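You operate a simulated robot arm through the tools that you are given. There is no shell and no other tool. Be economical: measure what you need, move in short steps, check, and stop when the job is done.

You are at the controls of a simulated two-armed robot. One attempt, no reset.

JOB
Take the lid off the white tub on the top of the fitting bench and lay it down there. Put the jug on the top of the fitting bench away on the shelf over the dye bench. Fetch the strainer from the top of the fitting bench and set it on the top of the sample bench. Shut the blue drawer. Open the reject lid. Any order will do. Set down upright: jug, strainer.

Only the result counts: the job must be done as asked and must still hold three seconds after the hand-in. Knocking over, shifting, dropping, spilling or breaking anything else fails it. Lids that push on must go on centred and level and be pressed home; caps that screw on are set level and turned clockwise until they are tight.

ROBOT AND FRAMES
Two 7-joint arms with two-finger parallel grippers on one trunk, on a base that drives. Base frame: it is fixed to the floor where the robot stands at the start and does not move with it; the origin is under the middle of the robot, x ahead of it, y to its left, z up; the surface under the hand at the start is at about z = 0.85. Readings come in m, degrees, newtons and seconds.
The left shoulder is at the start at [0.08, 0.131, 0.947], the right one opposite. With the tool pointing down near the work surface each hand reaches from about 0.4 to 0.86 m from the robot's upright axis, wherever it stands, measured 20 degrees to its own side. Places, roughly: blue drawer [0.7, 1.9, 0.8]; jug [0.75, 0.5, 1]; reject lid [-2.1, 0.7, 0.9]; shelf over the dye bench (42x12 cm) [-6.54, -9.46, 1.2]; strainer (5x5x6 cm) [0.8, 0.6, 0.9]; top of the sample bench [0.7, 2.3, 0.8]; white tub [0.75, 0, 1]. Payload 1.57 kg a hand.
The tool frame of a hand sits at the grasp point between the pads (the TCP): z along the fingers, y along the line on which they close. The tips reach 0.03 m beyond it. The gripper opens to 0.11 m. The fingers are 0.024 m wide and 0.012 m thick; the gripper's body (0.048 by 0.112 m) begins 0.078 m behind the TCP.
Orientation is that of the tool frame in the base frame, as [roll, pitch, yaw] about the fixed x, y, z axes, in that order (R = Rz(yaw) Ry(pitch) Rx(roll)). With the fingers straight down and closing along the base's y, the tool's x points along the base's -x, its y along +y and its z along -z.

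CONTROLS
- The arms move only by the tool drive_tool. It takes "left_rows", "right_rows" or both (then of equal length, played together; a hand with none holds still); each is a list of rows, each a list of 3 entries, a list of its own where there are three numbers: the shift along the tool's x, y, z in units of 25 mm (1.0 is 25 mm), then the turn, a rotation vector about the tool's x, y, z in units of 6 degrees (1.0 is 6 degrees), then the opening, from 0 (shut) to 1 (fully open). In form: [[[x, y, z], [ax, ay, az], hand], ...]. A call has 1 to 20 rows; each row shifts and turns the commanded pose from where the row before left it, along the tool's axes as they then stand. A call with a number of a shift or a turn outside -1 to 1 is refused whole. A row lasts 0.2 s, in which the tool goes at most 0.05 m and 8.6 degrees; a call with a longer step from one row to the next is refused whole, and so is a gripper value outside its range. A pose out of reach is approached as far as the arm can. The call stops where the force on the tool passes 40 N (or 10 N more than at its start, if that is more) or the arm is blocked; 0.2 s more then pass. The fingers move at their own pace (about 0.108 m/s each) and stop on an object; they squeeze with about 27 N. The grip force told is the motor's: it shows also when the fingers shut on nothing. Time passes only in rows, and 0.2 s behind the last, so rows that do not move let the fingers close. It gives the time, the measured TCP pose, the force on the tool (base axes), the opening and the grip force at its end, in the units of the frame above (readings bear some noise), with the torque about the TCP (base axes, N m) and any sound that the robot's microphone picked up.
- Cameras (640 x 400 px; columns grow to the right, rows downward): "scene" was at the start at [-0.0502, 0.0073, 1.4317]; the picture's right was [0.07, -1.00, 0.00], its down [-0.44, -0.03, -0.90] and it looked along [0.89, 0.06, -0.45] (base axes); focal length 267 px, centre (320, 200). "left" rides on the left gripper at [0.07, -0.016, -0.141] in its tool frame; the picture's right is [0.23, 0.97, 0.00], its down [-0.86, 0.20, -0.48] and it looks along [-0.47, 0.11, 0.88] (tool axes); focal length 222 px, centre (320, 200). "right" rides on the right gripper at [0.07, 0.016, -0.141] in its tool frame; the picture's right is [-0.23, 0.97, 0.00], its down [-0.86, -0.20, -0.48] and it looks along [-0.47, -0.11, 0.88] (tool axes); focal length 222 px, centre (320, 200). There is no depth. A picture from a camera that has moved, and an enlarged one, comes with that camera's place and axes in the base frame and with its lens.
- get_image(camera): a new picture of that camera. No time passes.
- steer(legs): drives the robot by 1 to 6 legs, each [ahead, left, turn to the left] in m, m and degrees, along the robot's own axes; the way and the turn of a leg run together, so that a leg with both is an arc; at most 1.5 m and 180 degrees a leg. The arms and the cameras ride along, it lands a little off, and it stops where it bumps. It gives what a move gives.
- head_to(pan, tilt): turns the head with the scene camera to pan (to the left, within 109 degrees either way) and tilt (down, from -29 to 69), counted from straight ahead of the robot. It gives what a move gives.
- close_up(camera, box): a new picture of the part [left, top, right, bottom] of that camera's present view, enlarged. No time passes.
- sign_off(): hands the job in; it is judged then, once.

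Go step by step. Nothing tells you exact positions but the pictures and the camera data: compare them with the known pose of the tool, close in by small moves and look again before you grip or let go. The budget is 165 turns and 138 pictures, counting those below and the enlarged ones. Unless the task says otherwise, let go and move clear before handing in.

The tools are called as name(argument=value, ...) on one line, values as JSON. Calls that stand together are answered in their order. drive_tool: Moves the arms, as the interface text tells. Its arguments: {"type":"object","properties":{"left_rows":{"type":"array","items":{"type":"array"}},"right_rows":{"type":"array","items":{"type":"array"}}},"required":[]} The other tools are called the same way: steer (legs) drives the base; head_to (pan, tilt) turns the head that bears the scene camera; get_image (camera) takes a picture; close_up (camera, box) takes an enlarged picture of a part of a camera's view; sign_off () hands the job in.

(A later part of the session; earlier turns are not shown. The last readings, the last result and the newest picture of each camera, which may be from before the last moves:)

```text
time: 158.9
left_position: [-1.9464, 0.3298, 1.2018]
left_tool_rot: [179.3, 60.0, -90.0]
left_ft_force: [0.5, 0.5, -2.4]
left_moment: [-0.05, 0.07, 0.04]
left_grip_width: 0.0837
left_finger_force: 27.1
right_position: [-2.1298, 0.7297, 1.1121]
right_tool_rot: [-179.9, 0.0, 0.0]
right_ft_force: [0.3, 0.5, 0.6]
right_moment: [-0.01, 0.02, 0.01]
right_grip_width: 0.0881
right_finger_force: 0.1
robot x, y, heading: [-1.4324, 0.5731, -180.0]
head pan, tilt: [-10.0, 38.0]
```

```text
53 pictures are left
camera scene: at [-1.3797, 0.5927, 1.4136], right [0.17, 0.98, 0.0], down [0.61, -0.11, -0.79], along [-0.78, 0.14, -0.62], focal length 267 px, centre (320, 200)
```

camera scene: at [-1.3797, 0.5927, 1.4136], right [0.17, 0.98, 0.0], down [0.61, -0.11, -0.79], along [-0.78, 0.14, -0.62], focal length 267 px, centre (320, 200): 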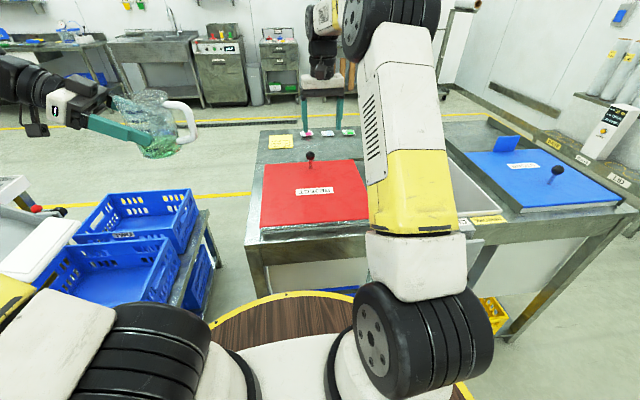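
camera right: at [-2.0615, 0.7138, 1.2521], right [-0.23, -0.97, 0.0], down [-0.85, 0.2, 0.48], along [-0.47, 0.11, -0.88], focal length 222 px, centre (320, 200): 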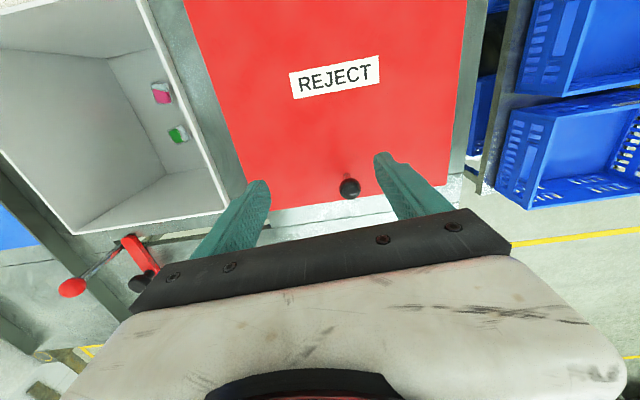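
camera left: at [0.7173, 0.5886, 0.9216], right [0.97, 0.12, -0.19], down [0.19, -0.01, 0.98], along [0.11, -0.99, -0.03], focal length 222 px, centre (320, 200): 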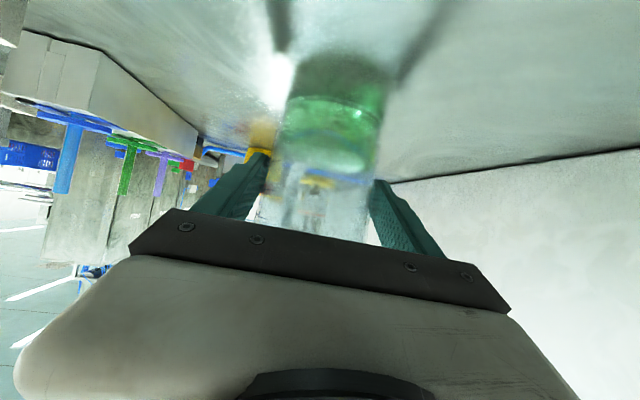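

Refined ball position: (-2.20, 0.704, 0.96). I'll go over it, lower and grip.

drive_tool(right_rows=[[[-0.94, 0.34, 0], [0, 0, 0], 0.7], [[-0.94, 0.34, 0], [0, 0, 0], 0.7], [[-0.94, 0.34, 0], [0, 0, 0], 0.7], [[0, 0, 0.95], [0, 0, 0], 0.7], [[0, 0, 0.95], [0, 0, 0], 0.7], [[0, 0, 0.95], [0, 0, 0], 0.7], [[0, 0, 0.95], [0, 0, 0], 0.7], [[0, 0, 0.95], [0, 0, 0], 0.7], [[0, 0, 0.95], [0, 0, 0], 0.7], [[0, 0, 0], [0, 0, 0], 0.7]])

get_image(camera="right")

close_up(camera="scene", box=[240, 100, 400, 200])

```text
time: 161.1
left_position: [-1.946, 0.3303, 1.2022]
left_tool_rot: [179.3, 59.9, -90.0]
left_ft_force: [0.0, 0.4, -1.9]
left_moment: [-0.04, 0.0, -0.01]
left_grip_width: 0.0838
left_finger_force: 27.3
right_position: [-2.2019, 0.7031, 0.9672]
right_tool_rot: [-180.0, 0.0, 0.0]
right_ft_force: [0.2, 0.4, -0.3]
right_moment: [0.01, -0.01, -0.04]
right_grip_width: 0.0768
right_finger_force: 0.1
robot x, y, heading: [-1.4308, 0.5785, -180.0]
head pan, tilt: [-10.0, 38.0]
```

```text
52 pictures are left
camera right: at [-2.1319, 0.6879, 1.1087], right [-0.23, -0.97, 0.0], down [-0.85, 0.2, 0.48], along [-0.47, 0.11, -0.88], focal length 222 px, centre (320, 200)
```

right: 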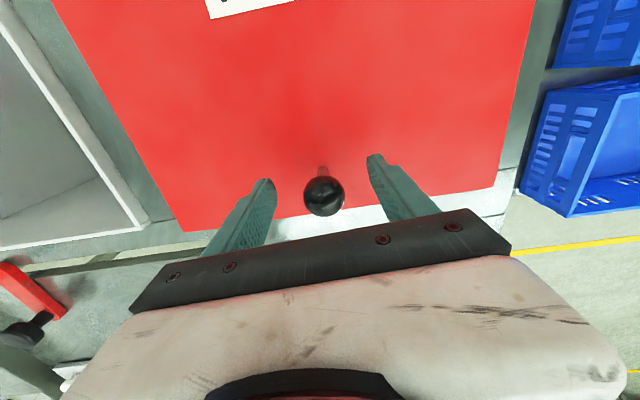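

```text
4.00 times, centred on (320, 150) of scene
camera zoom: at [-1.38, 0.5926, 1.4137], right [0.17, 0.98, 0.0], down [0.61, -0.11, -0.79], along [-0.78, 0.14, -0.62], focal length 1068 px, centre (320, 400)
```

zoom: 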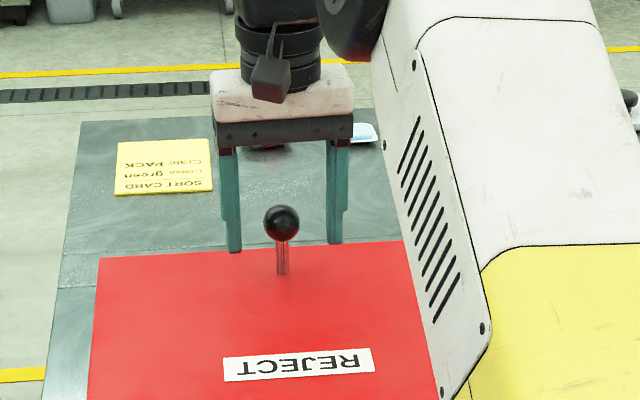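

The ball is centred between the fingers. Grip and start lifting along the hinge arc, watching the forces.

drive_tool(right_rows=[[[0, 0, 0], [0, 0, 0], 0], [[0, 0, 0], [0, 0, 0], 0], [[0, 0, 0], [0, 0, 0], 0], [[0.325, 0, -0.995], [0, 0, 0], 0], [[0.325, 0, -0.995], [0, 0, 0], 0], [[0.49, 0, -0.924], [0, 0, 0], 0], [[0.49, 0, -0.924], [0, 0, 0], 0]])

get_image(camera="scene")

```text
time: 162.7
left_position: [-1.9463, 0.3283, 1.2013]
left_tool_rot: [179.4, 60.0, -89.9]
left_ft_force: [-0.1, 0.1, -1.9]
left_moment: [-0.05, 0.0, -0.03]
left_grip_width: 0.0838
left_finger_force: 27.0
right_position: [-2.1609, 0.7005, 1.0651]
right_tool_rot: [180.0, 0.1, 0.2]
right_ft_force: [-11.3, -12.8, -0.2]
right_moment: [-0.2, 0.59, 0.19]
right_grip_width: 0.0322
right_finger_force: 40.3
robot x, y, heading: [-1.4335, 0.5789, -179.9]
head pan, tilt: [-10.0, 38.0]
```

```text
50 pictures are left
camera scene: at [-1.3806, 0.5919, 1.4137], right [0.17, 0.98, 0.0], down [0.61, -0.11, -0.79], along [-0.78, 0.14, -0.62], focal length 267 px, centre (320, 200)
```

scene: 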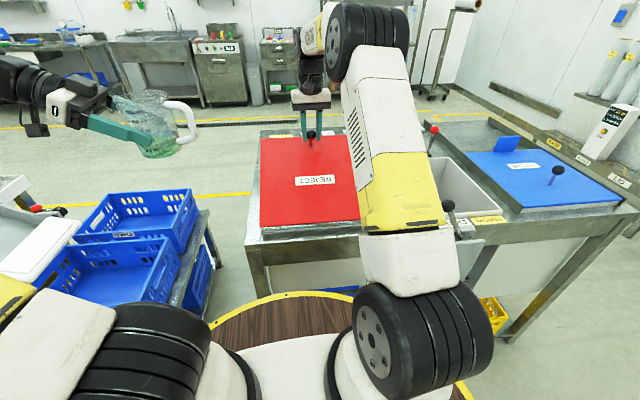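

The lid rises on its hinge with modest side load. I continue the arc with a small correction.

drive_tool(right_rows=[[[0.4, 0.15, -0.87], [0, 0, 0], 0], [[0.55, 0.1, -0.87], [0, 0, 0], 0], [[0.68, 0, -0.76], [0, 0, 0], 0], [[0.72, 0, -0.72], [0, 0, 0], 0]])

get_image(camera="scene")

```text
time: 163.7
left_position: [-1.9469, 0.3272, 1.2021]
left_tool_rot: [179.4, 60.0, -90.1]
left_ft_force: [0.3, 0.1, -1.9]
left_moment: [-0.05, 0.02, 0.01]
left_grip_width: 0.0835
left_finger_force: 26.8
right_position: [-2.1044, 0.6951, 1.1488]
right_tool_rot: [179.9, 0.8, 0.1]
right_ft_force: [-0.5, -0.3, -1.0]
right_moment: [-0.01, -0.02, 0.0]
right_grip_width: 0.0001
right_finger_force: 21.3
robot x, y, heading: [-1.4326, 0.5804, -179.9]
head pan, tilt: [-10.0, 38.0]
```

```text
49 pictures are left
camera scene: at [-1.38, 0.5923, 1.4137], right [0.17, 0.98, 0.0], down [0.61, -0.11, -0.79], along [-0.78, 0.14, -0.62], focal length 267 px, centre (320, 200)
```

scene: 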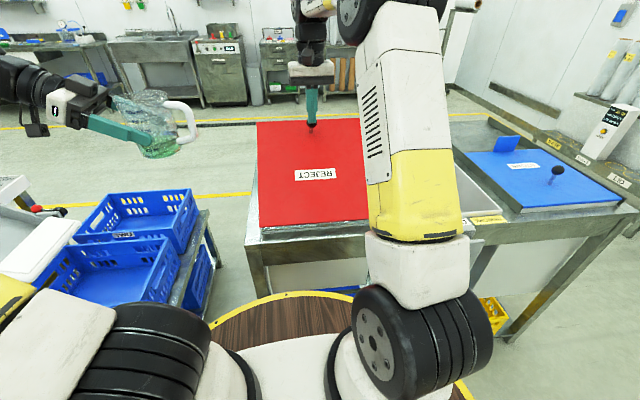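

The fingers slipped off the ball. Let me see whether the lid is holding or falling.

drive_tool(right_rows=[[[0, 0, -0.2], [0, 0, 0], 0], [[0, 0, 0], [0, 0, 0], 0], [[0, 0, 0], [0, 0, 0], 0]])

get_image(camera="right")

close_up(camera="scene", box=[230, 90, 390, 240])

```text
time: 164.5
left_position: [-1.9461, 0.3296, 1.2004]
left_tool_rot: [179.2, 60.0, -90.0]
left_ft_force: [0.3, 0.1, -2.1]
left_moment: [-0.06, 0.0, 0.0]
left_grip_width: 0.0842
left_finger_force: 27.4
right_position: [-2.1014, 0.6961, 1.1511]
right_tool_rot: [-180.0, 0.0, 0.0]
right_ft_force: [0.3, -0.3, 1.0]
right_moment: [0.03, 0.02, -0.04]
right_grip_width: 0.0
right_finger_force: 21.1
robot x, y, heading: [-1.4319, 0.5772, -180.0]
head pan, tilt: [-10.0, 38.0]
```

```text
48 pictures are left
camera right: at [-2.0323, 0.6801, 1.291], right [-0.23, -0.97, 0.0], down [-0.85, 0.2, 0.48], along [-0.47, 0.11, -0.88], focal length 222 px, centre (320, 200)
```

right: 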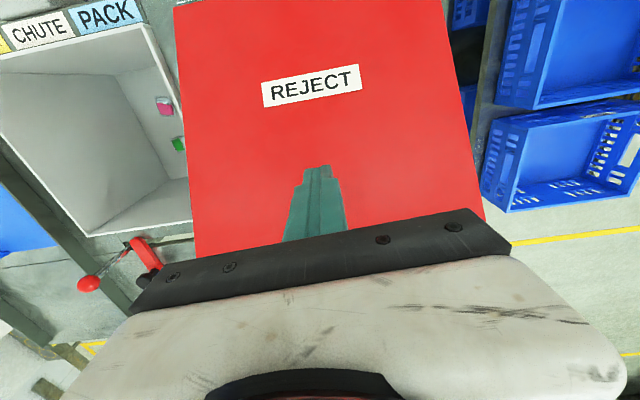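

```text
2.67 times, centred on (310, 165) of scene
camera zoom: at [-1.38, 0.5926, 1.4137], right [0.17, 0.98, 0.0], down [0.61, -0.11, -0.79], along [-0.78, 0.14, -0.62], focal length 712 px, centre (347, 293)
```

zoom: 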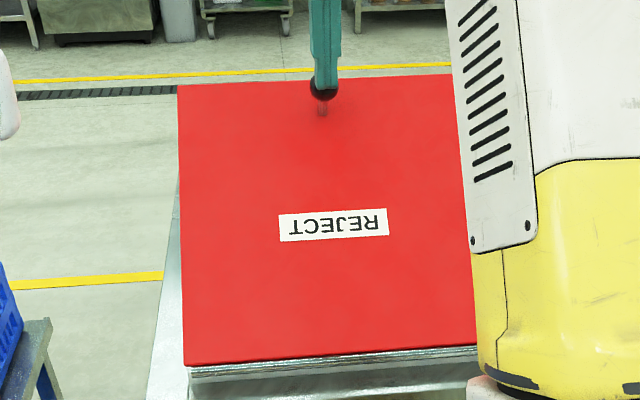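

The lid holds by itself at about 40°, with its free edge near (-2.156, z 1.107). I'll bring the closed fingers around behind the free edge and push it over from behind.

drive_tool(right_rows=[[[0, -0.9, -0.2], [0, 0, 0], 0], [[0, -0.9, 0], [0, 0, 0], 0], [[-0.86, 0, 0], [0, 0, 0], 0], [[-0.86, 0, 0], [0, 0, 0], 0], [[-0.86, 0, 0], [0, 0, 0], 0], [[-0.86, 0, 0], [0, 0, 0], 0], [[0, 0, 0.7], [0, 0, 0], 0], [[0, 0, 0.7], [0, 0, 0], 0], [[0, 0, 0.7], [0, 0, 0], 0]])

get_image(camera="right")

close_up(camera="scene", box=[230, 90, 390, 240])

```text
time: 166.5
left_position: [-1.9466, 0.3285, 1.202]
left_tool_rot: [179.2, 60.0, -90.0]
left_ft_force: [0.6, 0.7, -1.5]
left_moment: [-0.08, 0.0, -0.01]
left_grip_width: 0.0838
left_finger_force: 26.9
right_position: [-2.1872, 0.7417, 1.1019]
right_tool_rot: [180.0, 0.0, 0.0]
right_ft_force: [0.9, 0.8, 1.1]
right_moment: [0.0, 0.0, -0.02]
right_grip_width: 0.0
right_finger_force: 21.4
robot x, y, heading: [-1.4315, 0.5729, -179.7]
head pan, tilt: [-10.0, 38.0]
```

```text
46 pictures are left
camera right: at [-2.1177, 0.7262, 1.243], right [-0.23, -0.97, 0.0], down [-0.86, 0.2, 0.48], along [-0.47, 0.11, -0.88], focal length 222 px, centre (320, 200)
```

right: 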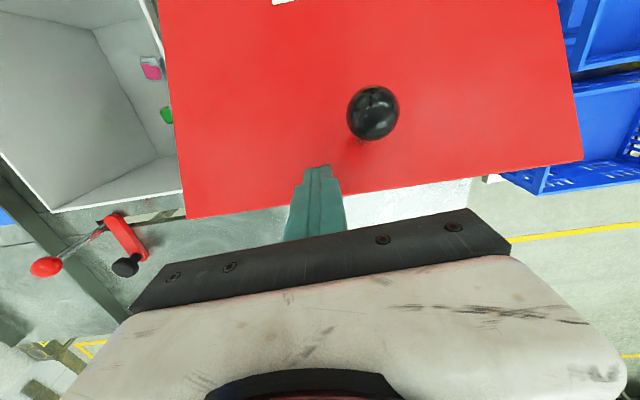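

```text
2.67 times, centred on (310, 165) of scene
camera zoom: at [-1.3799, 0.5926, 1.4137], right [0.17, 0.98, 0.0], down [0.61, -0.11, -0.79], along [-0.78, 0.14, -0.62], focal length 712 px, centre (347, 293)
```

zoom: 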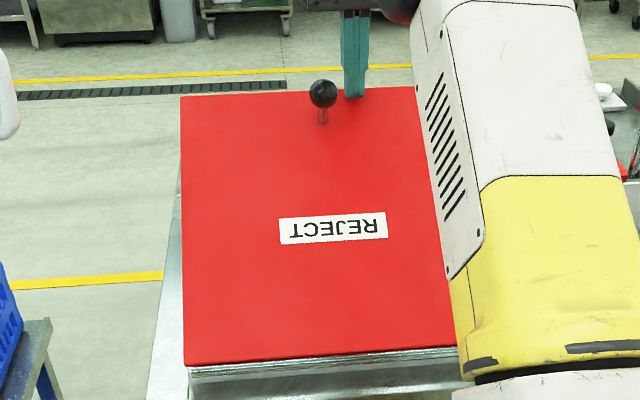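

The fingers are above the lid rather than behind it; the lid stays at about 28° with its ball at (-2.144, 0.700, 1.096), hinge about (-1.907, 0.918). I'll re-grip the ball, well centred, and follow the corrected arc.

drive_tool(right_rows=[[[0.57, 0, -0.85], [0, 0, 0], 0], [[0.57, 0, -0.85], [0, 0, 0], 0], [[0.57, 0, -0.85], [0, 0, 0], 0], [[0, 0, 0], [0, 0, 0], 0.7], [[0, 0, 0], [0, 0, 0], 0.7], [[0, 0.83, 0], [0, 0, 0], 0.7], [[0, 0.83, 0], [0, 0, 0], 0.7]])

get_image(camera="right")

close_up(camera="scene", box=[230, 90, 390, 190])

```text
time: 168.1
left_position: [-1.9468, 0.33, 1.2025]
left_tool_rot: [179.2, 60.0, -89.9]
left_ft_force: [0.9, -0.2, -1.9]
left_moment: [-0.05, -0.01, 0.01]
left_grip_width: 0.0839
left_finger_force: 26.9
right_position: [-2.1452, 0.6998, 1.166]
right_tool_rot: [-179.9, 0.0, -0.1]
right_ft_force: [-0.4, -0.3, -0.4]
right_moment: [-0.01, 0.03, 0.04]
right_grip_width: 0.077
right_finger_force: 0.0
robot x, y, heading: [-1.4295, 0.577, -180.0]
head pan, tilt: [-10.0, 38.0]
```

```text
44 pictures are left
camera right: at [-2.076, 0.6844, 1.3063], right [-0.23, -0.97, 0.0], down [-0.86, 0.2, 0.48], along [-0.47, 0.11, -0.88], focal length 222 px, centre (320, 200)
```

right: 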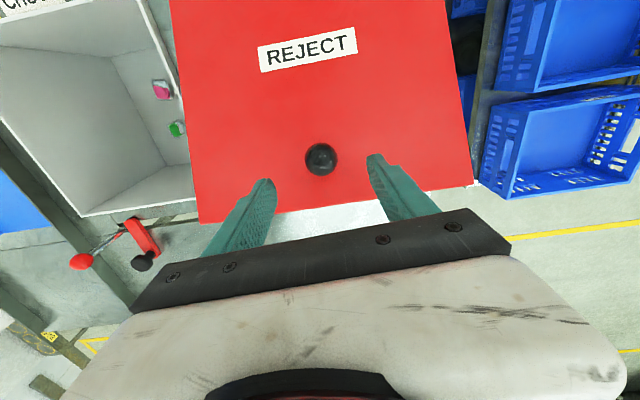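

```text
4.00 times, centred on (310, 140) of scene
camera zoom: at [-1.38, 0.5928, 1.4137], right [0.17, 0.98, 0.0], down [0.61, -0.11, -0.79], along [-0.78, 0.14, -0.62], focal length 1068 px, centre (360, 440)
```

zoom: 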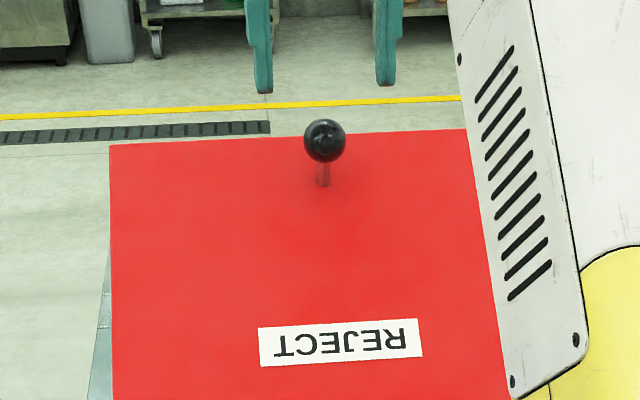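

The lid is holding and the hand is centred over the ball. Lower, grip, and follow the arc to about 56°.

drive_tool(right_rows=[[[0.03, 0, 0.8], [0, 0, 0], 0.7], [[0.03, 0, 0.8], [0, 0, 0], 0.7], [[0, 0, 0.8], [0, 0, 0], 0.7], [[0, 0, 0.64], [0, 0, 0], 0.7], [[0, 0, 0], [0, 0, 0], 0], [[0, 0, 0], [0, 0, 0], 0], [[0, 0, 0], [0, 0, 0], 0], [[0.36, 0, -0.42], [0, 0, 0], 0], [[0.36, 0, -0.42], [0, 0, 0], 0], [[0.36, 0, -0.42], [0, 0, 0], 0], [[0.53, 0, -0.44], [0, 0, 0], 0], [[0.53, 0, -0.44], [0, 0, 0], 0], [[0.53, 0, -0.44], [0, 0, 0], 0]])

close_up(camera="scene", box=[230, 90, 390, 190])

```text
time: 171.0
left_position: [-1.9467, 0.328, 1.2012]
left_tool_rot: [179.3, 60.0, -89.8]
left_ft_force: [-0.3, 0.8, -2.2]
left_moment: [-0.04, -0.04, -0.01]
left_grip_width: 0.0835
left_finger_force: 26.8
right_position: [-2.0765, 0.6946, 1.1529]
right_tool_rot: [179.6, -0.2, 0.5]
right_ft_force: [-2.0, -3.4, 1.6]
right_moment: [-0.51, -0.31, 0.06]
right_grip_width: 0.0328
right_finger_force: 40.4
robot x, y, heading: [-1.4296, 0.5755, -180.0]
head pan, tilt: [-10.0, 38.0]
stopped in row 13 (right hand): the force on the tool passed its limit at 41 N (the readings are from after the stop); the commanded pose is now the measured one
```

```text
4.00 times, centred on (310, 140) of scene
camera zoom: at [-1.38, 0.592, 1.4137], right [0.17, 0.99, 0.0], down [0.61, -0.11, -0.79], along [-0.78, 0.14, -0.62], focal length 1068 px, centre (360, 440)
```

zoom: 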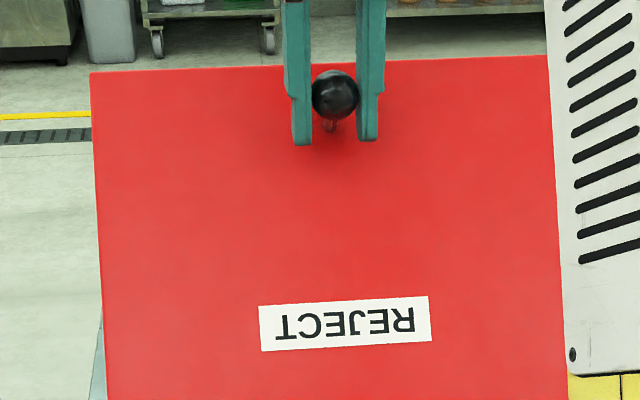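

The grip holds; the load came from the wrist not turning with the lid. I'll now turn the hand together with the lid as it swings.

drive_tool(right_rows=[[[0.43, 0, -0.288], [0, -0.417, 0], 0], [[0.43, 0, -0.288], [0, -0.417, 0], 0], [[0.43, 0, -0.288], [0, -0.417, 0], 0], [[0.43, 0, -0.288], [0, -0.417, 0], 0], [[0.43, 0, -0.288], [0, -0.417, 0], 0], [[0.43, 0, -0.288], [0, -0.417, 0], 0], [[0.43, 0, -0.288], [0, -0.417, 0], 0], [[0.43, 0, -0.288], [0, -0.417, 0], 0]])

get_image(camera="scene")

```text
time: 172.2
left_position: [-1.9472, 0.3282, 1.2012]
left_tool_rot: [179.3, 60.1, -89.8]
left_ft_force: [-0.6, 0.1, -2.6]
left_moment: [-0.03, -0.02, 0.03]
left_grip_width: 0.0838
left_finger_force: 27.0
right_position: [-2.0232, 0.6925, 1.1797]
right_tool_rot: [179.4, 10.8, 0.6]
right_ft_force: [-0.3, -3.4, -1.9]
right_moment: [-0.41, -0.21, 0.14]
right_grip_width: 0.0327
right_finger_force: 41.3
robot x, y, heading: [-1.4334, 0.575, -179.8]
head pan, tilt: [-10.0, 38.0]
stopped in row 5 (right hand): the force on the tool passed its limit at 42 N (the readings are from after the stop); the commanded pose is now the measured one
```

```text
41 pictures are left
camera scene: at [-1.38, 0.5919, 1.4137], right [0.17, 0.99, 0.0], down [0.61, -0.11, -0.79], along [-0.78, 0.14, -0.62], focal length 267 px, centre (320, 200)
```

scene: 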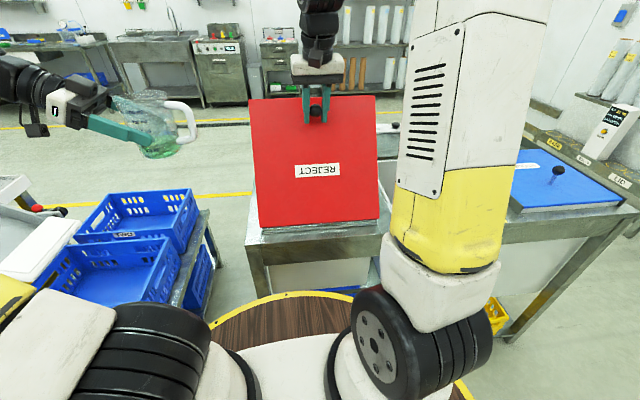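

The swing plane is skewed about 3°, which caused the sideways load. I continue with that included.

drive_tool(right_rows=[[[0.43, 0.05, -0.27], [0, -0.417, 0], 0], [[0.43, 0.03, -0.27], [0, -0.417, 0], 0], [[0.43, 0.03, -0.27], [0, -0.417, 0], 0], [[0.43, 0.03, -0.288], [0, -0.417, 0], 0], [[0.43, 0.03, -0.288], [0, -0.417, 0], 0], [[0.43, 0.03, -0.288], [0, -0.417, 0], 0], [[0.43, 0.03, -0.288], [0, -0.417, 0], 0], [[0.43, 0.03, -0.288], [0, -0.417, 0], 0]])

get_image(camera="scene")

```text
time: 174.0
left_position: [-1.9467, 0.3277, 1.1998]
left_tool_rot: [179.3, 60.1, -89.8]
left_ft_force: [0.9, 0.0, -2.0]
left_moment: [-0.04, -0.01, -0.01]
left_grip_width: 0.0836
left_finger_force: 27.0
right_position: [-1.9236, 0.6856, 1.2038]
right_tool_rot: [179.4, 30.5, 0.4]
right_ft_force: [0.2, -23.4, -27.9]
right_moment: [0.13, -0.26, -0.02]
right_grip_width: 0.0328
right_finger_force: 40.7
robot x, y, heading: [-1.4336, 0.5797, -179.5]
head pan, tilt: [-10.0, 38.0]
```

```text
40 pictures are left
camera scene: at [-1.3806, 0.591, 1.4137], right [0.17, 0.99, 0.0], down [0.61, -0.1, -0.79], along [-0.78, 0.14, -0.62], focal length 267 px, centre (320, 200)
```

scene: 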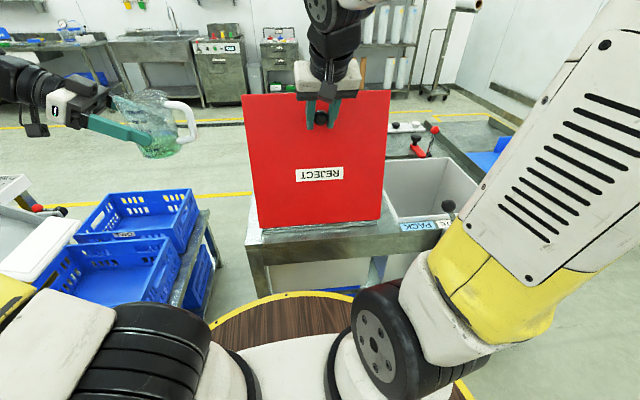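

Lid is at about 78°. I'll relieve the radial and side load a little and carry on past vertical.

drive_tool(right_rows=[[[0.08, 0.15, 0.14], [0, 0, 0], 0], [[0.43, 0.04, -0.26], [0, -0.417, 0], 0], [[0.43, 0.04, -0.26], [0, -0.417, 0], 0], [[0.43, 0.04, -0.26], [0, -0.417, 0], 0], [[0.43, 0.04, -0.26], [0, -0.417, 0], 0], [[0.43, 0.04, -0.26], [0, -0.417, 0], 0], [[0.43, 0.04, -0.26], [0, -0.417, 0], 0], [[0.43, 0.04, -0.26], [0, -0.417, 0], 0], [[0.43, 0.04, -0.26], [0, -0.417, 0], 0]])

get_image(camera="scene")

```text
time: 175.5
left_position: [-1.9443, 0.3294, 1.2017]
left_tool_rot: [179.4, 59.9, -89.9]
left_ft_force: [0.2, 0.2, -2.1]
left_moment: [-0.04, -0.03, 0.01]
left_grip_width: 0.0837
left_finger_force: 27.0
right_position: [-1.8563, 0.6825, 1.1967]
right_tool_rot: [179.3, 44.6, -0.3]
right_ft_force: [4.9, 6.9, 6.2]
right_moment: [0.19, -0.88, -0.29]
right_grip_width: 0.0328
right_finger_force: 40.5
robot x, y, heading: [-1.4307, 0.5787, -179.8]
head pan, tilt: [-10.0, 38.0]
stopped in row 7 (right hand): the force on the tool passed its limit at 57 N (the readings are from after the stop); the commanded pose is now the measured one
```

```text
39 pictures are left
camera scene: at [-1.3792, 0.593, 1.4136], right [0.17, 0.99, 0.0], down [0.61, -0.11, -0.79], along [-0.78, 0.14, -0.62], focal length 267 px, centre (320, 200)
```

scene: 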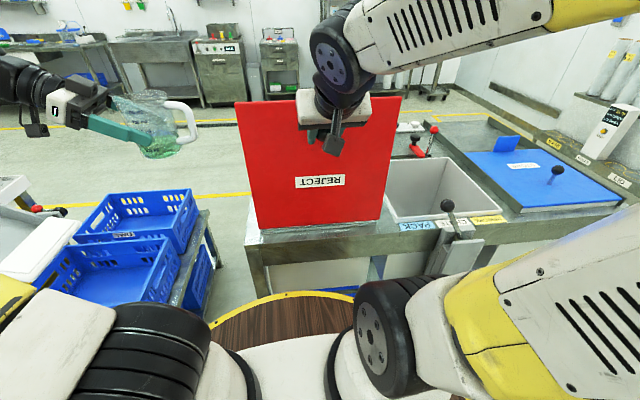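

The lid is just past vertical and met a firm stop. I'll try a small further push to confirm that is the end of its travel.

drive_tool(right_rows=[[[0.3, 0.02, -0.1], [0, -0.3, 0], 0], [[0.3, 0.02, -0.1], [0, -0.3, 0], 0], [[0.3, 0.02, -0.1], [0, -0.3, 0], 0]])

close_up(camera="scene", box=[220, 80, 420, 250])

```text
time: 176.4
left_position: [-1.9455, 0.33, 1.2011]
left_tool_rot: [179.4, 59.8, -89.9]
left_ft_force: [0.2, -0.1, -2.5]
left_moment: [-0.07, 0.01, -0.02]
left_grip_width: 0.0837
left_finger_force: 27.1
right_position: [-1.8377, 0.6826, 1.1886]
right_tool_rot: [179.1, 50.1, -0.6]
right_ft_force: [5.7, 6.6, 8.0]
right_moment: [0.17, -0.84, -0.17]
right_grip_width: 0.0326
right_finger_force: 41.0
robot x, y, heading: [-1.4311, 0.5808, -180.1]
head pan, tilt: [-10.0, 38.0]
stopped in row 3 (right hand): the force on the tool passed its limit at 41 N (the readings are from after the stop); the commanded pose is now the measured one
```

```text
2.35 times, centred on (320, 165) of scene
camera zoom: at [-1.3792, 0.5931, 1.4136], right [0.17, 0.98, 0.0], down [0.61, -0.11, -0.79], along [-0.78, 0.14, -0.62], focal length 628 px, centre (320, 282)
```

zoom: 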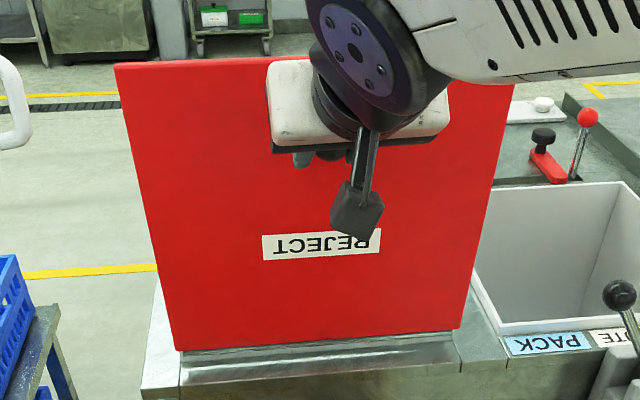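

drive_tool(right_rows=[[[0.3, 0.02, -0.16], [0, -0.3, 0], 0], [[0.3, 0.02, -0.16], [0, -0.3, 0], 0], [[0.3, 0.02, -0.16], [0, -0.3, 0], 0], [[0.3, 0.02, -0.16], [0, -0.3, 0], 0]])

get_image(camera="right")

```text
time: 176.9
left_position: [-1.9461, 0.3292, 1.1999]
left_tool_rot: [179.5, 59.8, -89.8]
left_ft_force: [-0.1, -0.5, -1.9]
left_moment: [-0.07, -0.02, -0.01]
left_grip_width: 0.0835
left_finger_force: 27.4
right_position: [-1.8333, 0.6811, 1.1893]
right_tool_rot: [179.5, 50.6, -0.7]
right_ft_force: [-3.4, 1.9, -6.7]
right_moment: [0.15, 0.5, -0.18]
right_grip_width: 0.0327
right_finger_force: 41.2
right hand out of reach, approached as far as the arm can: row 1, 2
robot x, y, heading: [-1.4311, 0.5785, -180.0]
head pan, tilt: [-10.0, 38.0]
stopped in row 2 (right hand): the force on the tool passed its limit at 64 N (the readings are from after the stop); the commanded pose is now the measured one
```

```text
37 pictures are left
camera right: at [-1.6801, 0.664, 1.2243], right [-0.15, -0.97, 0.18], down [-0.17, 0.21, 0.96], along [-0.97, 0.11, -0.2], focal length 222 px, centre (320, 200)
```

right: 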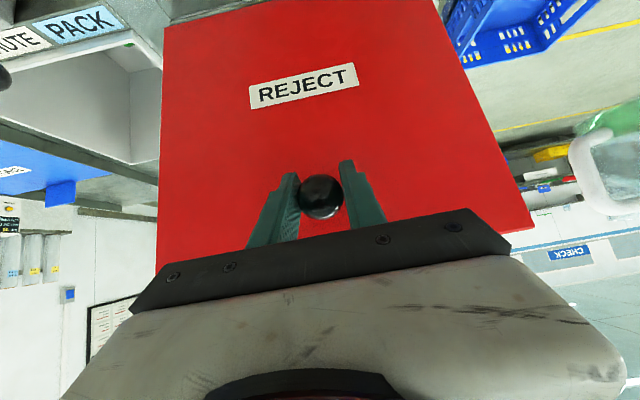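

The arm is at its limit and the lid is past vertical. Release and back off along the fingers, then see whether it stays.

drive_tool(right_rows=[[[0, 0, 0], [0, 0, 0], 0.6], [[0, 0, 0], [0, 0, 0], 0.6], [[0, 0, -0.6], [0, 0, 0], 0.6], [[0, 0, -0.8], [0, 0, 0], 0.6], [[0, 0, -0.8], [0, 0, 0], 0.6], [[0, 0, 0], [0, 0, 0], 0.6], [[0, 0, 0], [0, 0, 0], 0.6]])

get_image(camera="scene")

get_image(camera="right")

```text
time: 178.5
left_position: [-1.9459, 0.3291, 1.2008]
left_tool_rot: [179.4, 60.0, -89.9]
left_ft_force: [-0.6, 0.7, -1.0]
left_moment: [-0.05, -0.02, 0.01]
left_grip_width: 0.0839
left_finger_force: 26.4
right_position: [-1.7898, 0.6806, 1.2248]
right_tool_rot: [179.5, 50.9, -0.7]
right_ft_force: [0.6, 0.5, 0.3]
right_moment: [-0.02, 0.03, 0.02]
right_grip_width: 0.0661
right_finger_force: 0.1
robot x, y, heading: [-1.432, 0.5796, -179.8]
head pan, tilt: [-10.0, 38.0]
```

```text
36 pictures are left
camera scene: at [-1.3799, 0.5928, 1.4136], right [0.17, 0.98, 0.0], down [0.61, -0.11, -0.79], along [-0.78, 0.14, -0.62], focal length 267 px, centre (320, 200)
```

scene: 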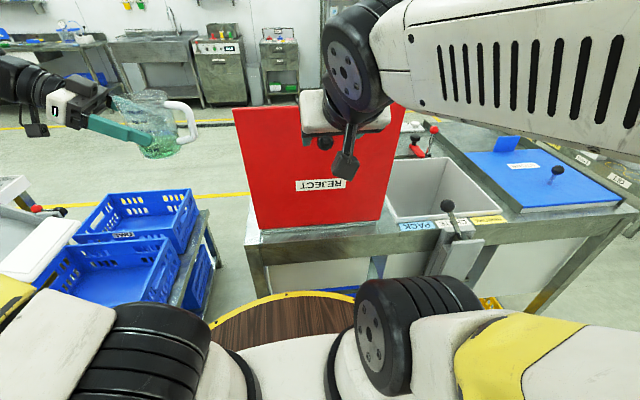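

```text
35 pictures are left
camera right: at [-1.637, 0.664, 1.26], right [-0.15, -0.97, 0.18], down [-0.17, 0.21, 0.96], along [-0.97, 0.11, -0.2], focal length 222 px, centre (320, 200)
```

right: 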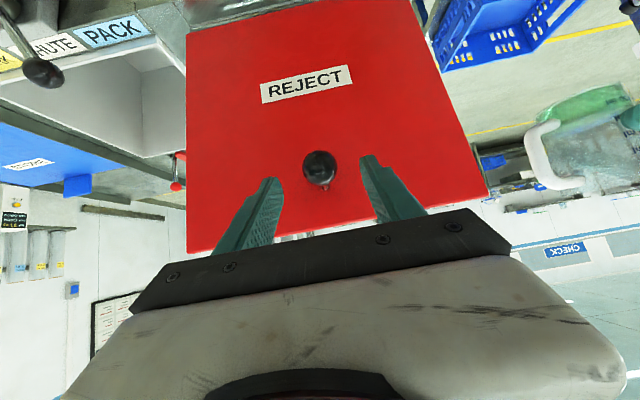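

The lid stays open past vertical. Now the jug goes to the dye bench: I'll back off, turn toward -y and look down the aisle.

steer(legs=[[-0.95, 0, 0], [0, 0, 90], [0.3, 0.12, 0]])

head_to(pan=0, tilt=15)

get_image(camera="scene")

```text
time: 189.0
left_position: [-0.1049, -0.2291, 1.2017]
left_tool_rot: [179.3, 60.0, 1.1]
left_ft_force: [-0.5, 1.0, -2.9]
left_moment: [0.01, -0.01, 0.03]
left_grip_width: 0.0833
left_finger_force: 26.9
right_position: [-0.4602, -0.0791, 1.2247]
right_tool_rot: [179.4, 50.8, 90.2]
right_ft_force: [-0.6, 0.0, -0.4]
right_moment: [0.03, -0.03, 0.0]
right_grip_width: 0.0659
right_finger_force: 0.1
robot x, y, heading: [-0.3622, 0.2793, -88.7]
head pan, tilt: [-10.0, 38.0]
```

```text
time: 189.9
left_position: [-0.1054, -0.2301, 1.201]
left_tool_rot: [179.4, 60.1, 1.0]
left_ft_force: [0.3, 0.4, -2.2]
left_moment: [0.01, -0.05, -0.01]
left_grip_width: 0.0836
left_finger_force: 27.0
right_position: [-0.4595, -0.0797, 1.2246]
right_tool_rot: [179.4, 50.8, 90.1]
right_ft_force: [0.0, 0.3, -0.3]
right_moment: [-0.02, 0.0, 0.0]
right_grip_width: 0.0659
right_finger_force: 0.0
robot x, y, heading: [-0.3622, 0.2792, -88.9]
head pan, tilt: [0.0, 15.0]
```

```text
34 pictures are left
camera scene: at [-0.364, 0.3277, 1.4501], right [-1.0, -0.02, 0.0], down [0.0, 0.26, -0.97], along [0.02, -0.97, -0.26], focal length 267 px, centre (320, 200)
```

scene: 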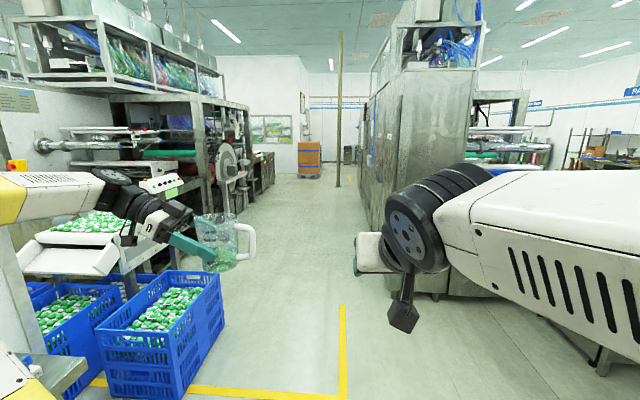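

The aisle ahead is clear between the crates and the machine. I'll drive down it and look again.

steer(legs=[[0, 0.1, -1], [1.5, 0, 0], [1.5, 0, 0], [1.5, 0, 0]])

get_image(camera="scene")

head_to(pan=-50, tilt=10)

get_image(camera="scene")

```text
time: 212.1
left_position: [0.0887, -4.7194, 1.2012]
left_tool_rot: [179.4, 60.0, 0.4]
left_ft_force: [-0.7, -0.3, -3.2]
left_moment: [0.0, -0.05, 0.01]
left_grip_width: 0.0835
left_finger_force: 26.3
right_position: [-0.2628, -4.5653, 1.2241]
right_tool_rot: [179.6, 50.8, 89.6]
right_ft_force: [-0.2, 0.3, -0.7]
right_moment: [-0.03, 0.0, -0.01]
right_grip_width: 0.066
right_finger_force: 0.0
robot x, y, heading: [-0.1589, -4.2092, -89.5]
head pan, tilt: [0.0, 15.0]
```

```text
33 pictures are left
camera scene: at [-0.1629, -4.1597, 1.4502], right [-1.0, -0.01, 0.0], down [0.0, 0.26, -0.97], along [0.01, -0.97, -0.26], focal length 267 px, centre (320, 200)
```

scene: 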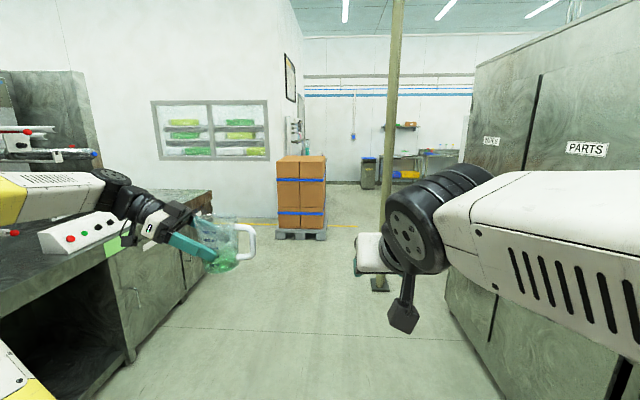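

```text
time: 213.3
left_position: [0.0885, -4.7189, 1.2009]
left_tool_rot: [179.4, 60.0, 0.3]
left_ft_force: [0.6, 0.1, -2.0]
left_moment: [-0.01, -0.05, 0.0]
left_grip_width: 0.0829
left_finger_force: 27.2
right_position: [-0.2629, -4.5645, 1.2236]
right_tool_rot: [179.4, 50.8, 89.6]
right_ft_force: [-0.5, -0.2, -0.1]
right_moment: [0.01, -0.03, 0.02]
right_grip_width: 0.0659
right_finger_force: 0.0
robot x, y, heading: [-0.1634, -4.2075, -89.6]
head pan, tilt: [-50.0, 10.0]
```

```text
32 pictures are left
camera scene: at [-0.2343, -4.1265, 1.4583], right [-0.65, 0.76, 0.0], down [0.13, 0.11, -0.98], along [-0.75, -0.64, -0.17], focal length 267 px, centre (320, 200)
```

scene: 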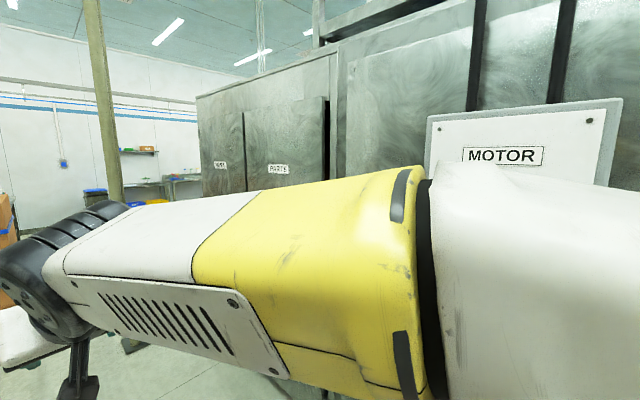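

Past the machine's end there is a pole and a pallet; I'll pass between, strafing right beyond the pole, then look for the dye bench.

steer(legs=[[1.5, 0, 0], [1.2, 0, 0], [0.2, -0.35, 0], [0, -1.2, 0]])

head_to(pan=-45, tilt=10)

get_image(camera="scene")

```text
time: 234.1
left_position: [-1.4295, -7.6086, 1.2008]
left_tool_rot: [179.3, 59.9, -0.2]
left_ft_force: [-0.3, -1.0, -2.1]
left_moment: [0.03, -0.05, 0.03]
left_grip_width: 0.0831
left_finger_force: 27.1
right_position: [-1.78, -7.4517, 1.2237]
right_tool_rot: [179.5, 50.8, 89.2]
right_ft_force: [-0.3, 0.5, 0.0]
right_moment: [0.0, 0.01, 0.02]
right_grip_width: 0.0658
right_finger_force: 0.1
robot x, y, heading: [-1.6757, -7.096, -90.2]
head pan, tilt: [-50.0, 10.0]
```

```text
time: 234.7
left_position: [-1.4296, -7.6093, 1.2023]
left_tool_rot: [179.4, 60.0, -0.1]
left_ft_force: [0.0, -0.3, -2.0]
left_moment: [-0.01, -0.06, -0.02]
left_grip_width: 0.0834
left_finger_force: 26.6
right_position: [-1.7811, -7.4519, 1.2252]
right_tool_rot: [179.5, 50.8, 89.1]
right_ft_force: [0.2, 0.6, 0.2]
right_moment: [-0.01, 0.0, 0.0]
right_grip_width: 0.0662
right_finger_force: 0.1
robot x, y, heading: [-1.672, -7.0955, -90.0]
head pan, tilt: [-45.0, 10.0]
```

```text
31 pictures are left
camera scene: at [-1.7426, -7.0197, 1.4584], right [-0.71, 0.71, 0.0], down [0.12, 0.12, -0.98], along [-0.7, -0.69, -0.17], focal length 267 px, centre (320, 200)
```

scene: 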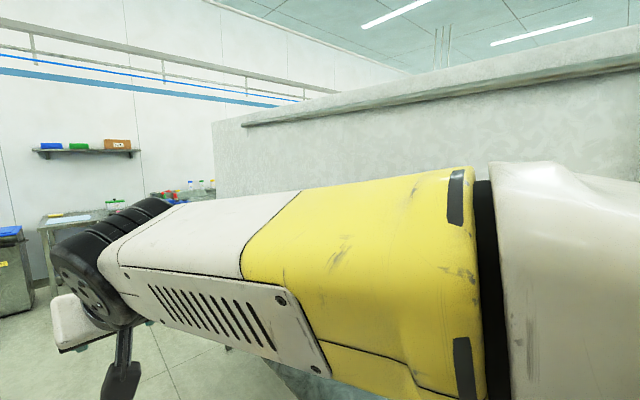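

head_to(pan=-15, tilt=20)

get_image(camera="scene")

head_to(pan=-100, tilt=15)

get_image(camera="scene")

```text
time: 235.7
left_position: [-1.4295, -7.6105, 1.2016]
left_tool_rot: [179.3, 60.0, -0.1]
left_ft_force: [0.2, 0.2, -2.8]
left_moment: [-0.01, -0.03, 0.01]
left_grip_width: 0.0826
left_finger_force: 27.1
right_position: [-1.7806, -7.4524, 1.2251]
right_tool_rot: [179.6, 50.8, 89.0]
right_ft_force: [0.0, 0.2, 0.4]
right_moment: [-0.02, -0.02, 0.01]
right_grip_width: 0.0661
right_finger_force: 0.1
robot x, y, heading: [-1.6744, -7.0912, -90.2]
head pan, tilt: [-15.0, 20.0]
```

```text
30 pictures are left
camera scene: at [-1.7011, -7.0441, 1.4421], right [-0.96, 0.26, 0.0], down [0.09, 0.33, -0.94], along [-0.25, -0.91, -0.34], focal length 267 px, centre (320, 200)
```

scene: 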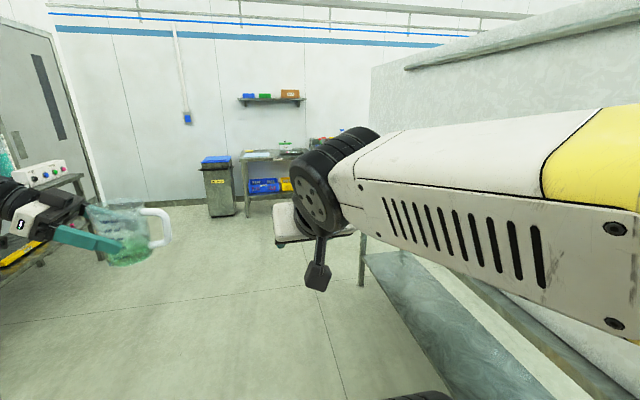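

```text
time: 237.3
left_position: [-1.4295, -7.6105, 1.2013]
left_tool_rot: [179.4, 60.0, -0.1]
left_ft_force: [-0.2, 0.7, -1.5]
left_moment: [0.0, -0.03, 0.06]
left_grip_width: 0.0829
left_finger_force: 27.1
right_position: [-1.7808, -7.4525, 1.2241]
right_tool_rot: [179.5, 50.7, 89.1]
right_ft_force: [1.6, -0.1, 1.1]
right_moment: [0.02, 0.02, -0.03]
right_grip_width: 0.066
right_finger_force: 0.0
robot x, y, heading: [-1.6811, -7.0932, -90.2]
head pan, tilt: [-100.0, 15.0]
```

```text
29 pictures are left
camera scene: at [-1.7687, -6.9378, 1.4502], right [0.18, 0.98, 0.0], down [0.25, -0.05, -0.97], along [-0.95, 0.17, -0.26], focal length 267 px, centre (320, 200)
```

scene: 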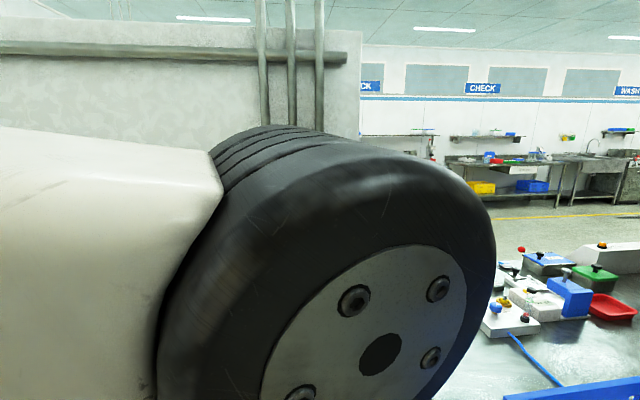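

A bench with a back panel stands at my right up to y ≈ -8.8. I'll go on past its end and then look toward -x.

steer(legs=[[1.5, 0, 0], [0.9, 0, 0]])

head_to(pan=-62, tilt=0)

get_image(camera="scene")

```text
time: 249.0
left_position: [-1.405, -10.002, 1.201]
left_tool_rot: [179.4, 60.0, 0.6]
left_ft_force: [-0.5, -1.7, -0.6]
left_moment: [0.0, -0.04, 0.0]
left_grip_width: 0.0829
left_finger_force: 26.6
right_position: [-1.7573, -9.8481, 1.2251]
right_tool_rot: [179.5, 50.9, 89.9]
right_ft_force: [0.2, 0.9, 1.1]
right_moment: [-0.02, -0.02, -0.06]
right_grip_width: 0.066
right_finger_force: 0.1
robot x, y, heading: [-1.6561, -9.486, -89.7]
head pan, tilt: [-100.0, 15.0]
```

```text
time: 250.1
left_position: [-1.4043, -10.0018, 1.2013]
left_tool_rot: [179.4, 59.9, 0.6]
left_ft_force: [0.3, -0.2, -2.2]
left_moment: [0.0, 0.0, 0.0]
left_grip_width: 0.0829
left_finger_force: 26.9
right_position: [-1.758, -9.8475, 1.2241]
right_tool_rot: [179.5, 50.8, 89.8]
right_ft_force: [-0.4, 0.7, 0.5]
right_moment: [0.0, -0.02, 0.01]
right_grip_width: 0.066
right_finger_force: 0.1
robot x, y, heading: [-1.6579, -9.4859, -89.6]
head pan, tilt: [-62.0, 0.0]
```

```text
28 pictures are left
camera scene: at [-1.7393, -9.3923, 1.4743], right [-0.48, 0.88, 0.0], down [0.0, 0.0, -1.0], along [-0.88, -0.48, 0.0], focal length 267 px, centre (320, 200)
```

scene: 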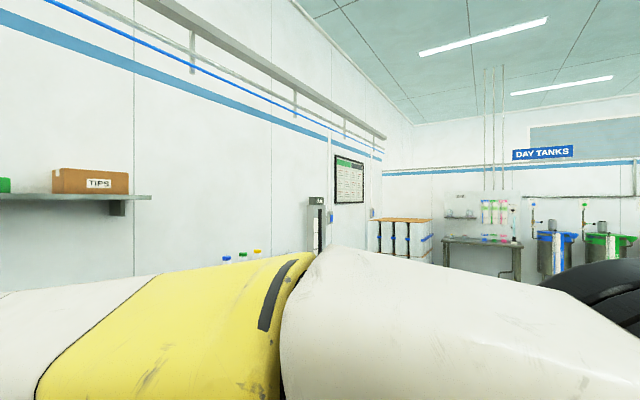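

The dye bench with its small shelf is straight toward -x at the far wall. I'll turn right to face it.

steer(legs=[[0, 0, -90]])

head_to(pan=0, tilt=12)

get_image(camera="scene")

```text
time: 254.3
left_position: [-2.1713, -9.7361, 1.202]
left_tool_rot: [179.5, 60.0, -90.2]
left_ft_force: [0.5, -0.1, -3.1]
left_moment: [-0.09, 0.0, 0.0]
left_grip_width: 0.0832
left_finger_force: 27.0
right_position: [-2.0131, -9.385, 1.2247]
right_tool_rot: [179.5, 50.8, -0.9]
right_ft_force: [0.0, 0.6, -0.1]
right_moment: [0.02, 0.02, -0.04]
right_grip_width: 0.0656
right_finger_force: 0.1
robot x, y, heading: [-1.6593, -9.4904, 179.9]
head pan, tilt: [-62.0, 0.0]
```

```text
time: 255.6
left_position: [-2.1719, -9.7349, 1.2014]
left_tool_rot: [179.4, 60.0, -90.0]
left_ft_force: [-0.2, -0.3, -1.7]
left_moment: [-0.07, 0.03, 0.01]
left_grip_width: 0.0828
left_finger_force: 27.3
right_position: [-2.0148, -9.3847, 1.2248]
right_tool_rot: [179.5, 50.8, -0.9]
right_ft_force: [0.0, -0.1, 0.7]
right_moment: [0.0, -0.05, 0.0]
right_grip_width: 0.0659
right_finger_force: 0.2
robot x, y, heading: [-1.6545, -9.4913, 179.7]
head pan, tilt: [0.0, 12.0]
```

```text
27 pictures are left
camera scene: at [-1.6124, -9.4893, 1.4551], right [0.0, 1.0, 0.0], down [0.21, 0.0, -0.98], along [-0.98, 0.0, -0.21], focal length 267 px, centre (320, 200)
```

scene: 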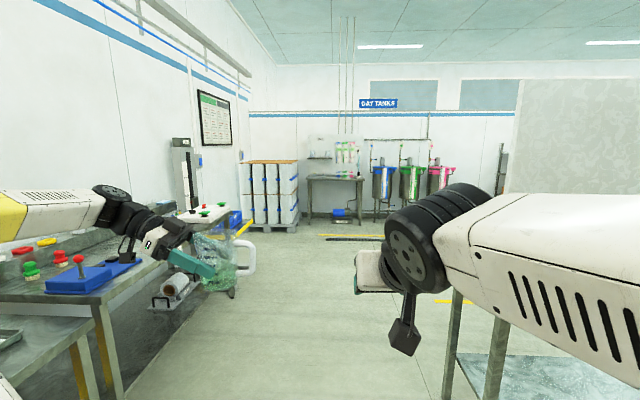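

The way is clear down the middle. I'll drive 3.2 m closer and look again.

steer(legs=[[1.5, 0, 0], [1.5, 0, 0], [0.2, 0, 0]])

get_image(camera="scene")

close_up(camera="scene", box=[240, 100, 400, 200])

```text
time: 271.2
left_position: [-5.3481, -9.7304, 1.2008]
left_tool_rot: [179.4, 60.0, -90.2]
left_ft_force: [-0.6, 0.1, -2.3]
left_moment: [-0.06, 0.0, 0.04]
left_grip_width: 0.0823
left_finger_force: 27.6
right_position: [-5.1876, -9.3806, 1.2255]
right_tool_rot: [179.5, 50.8, -1.0]
right_ft_force: [0.0, -0.1, 0.4]
right_moment: [-0.01, 0.03, -0.01]
right_grip_width: 0.0664
right_finger_force: 0.0
robot x, y, heading: [-4.8295, -9.4847, 179.7]
head pan, tilt: [0.0, 12.0]
```

```text
26 pictures are left
camera scene: at [-4.7871, -9.4861, 1.4551], right [0.01, 1.0, 0.0], down [0.21, 0.0, -0.98], along [-0.98, 0.01, -0.21], focal length 267 px, centre (320, 200)
```

scene: 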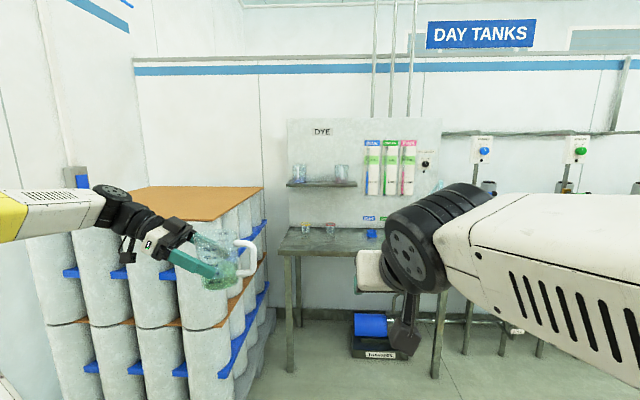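

```text
4.00 times, centred on (320, 150) of scene
camera zoom: at [-4.7871, -9.4861, 1.4551], right [0.01, 1.0, 0.0], down [0.21, 0.0, -0.98], along [-0.98, 0.01, -0.21], focal length 1068 px, centre (320, 400)
```

zoom: 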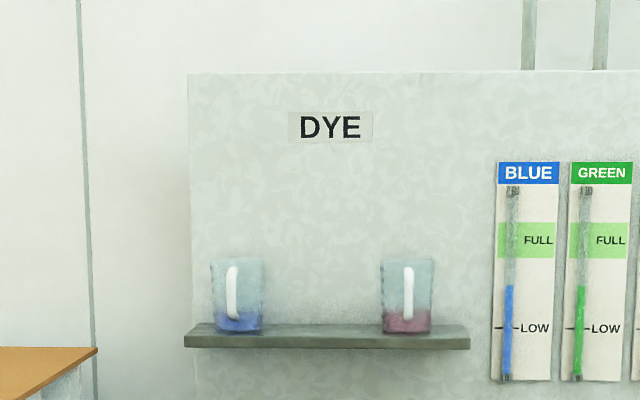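

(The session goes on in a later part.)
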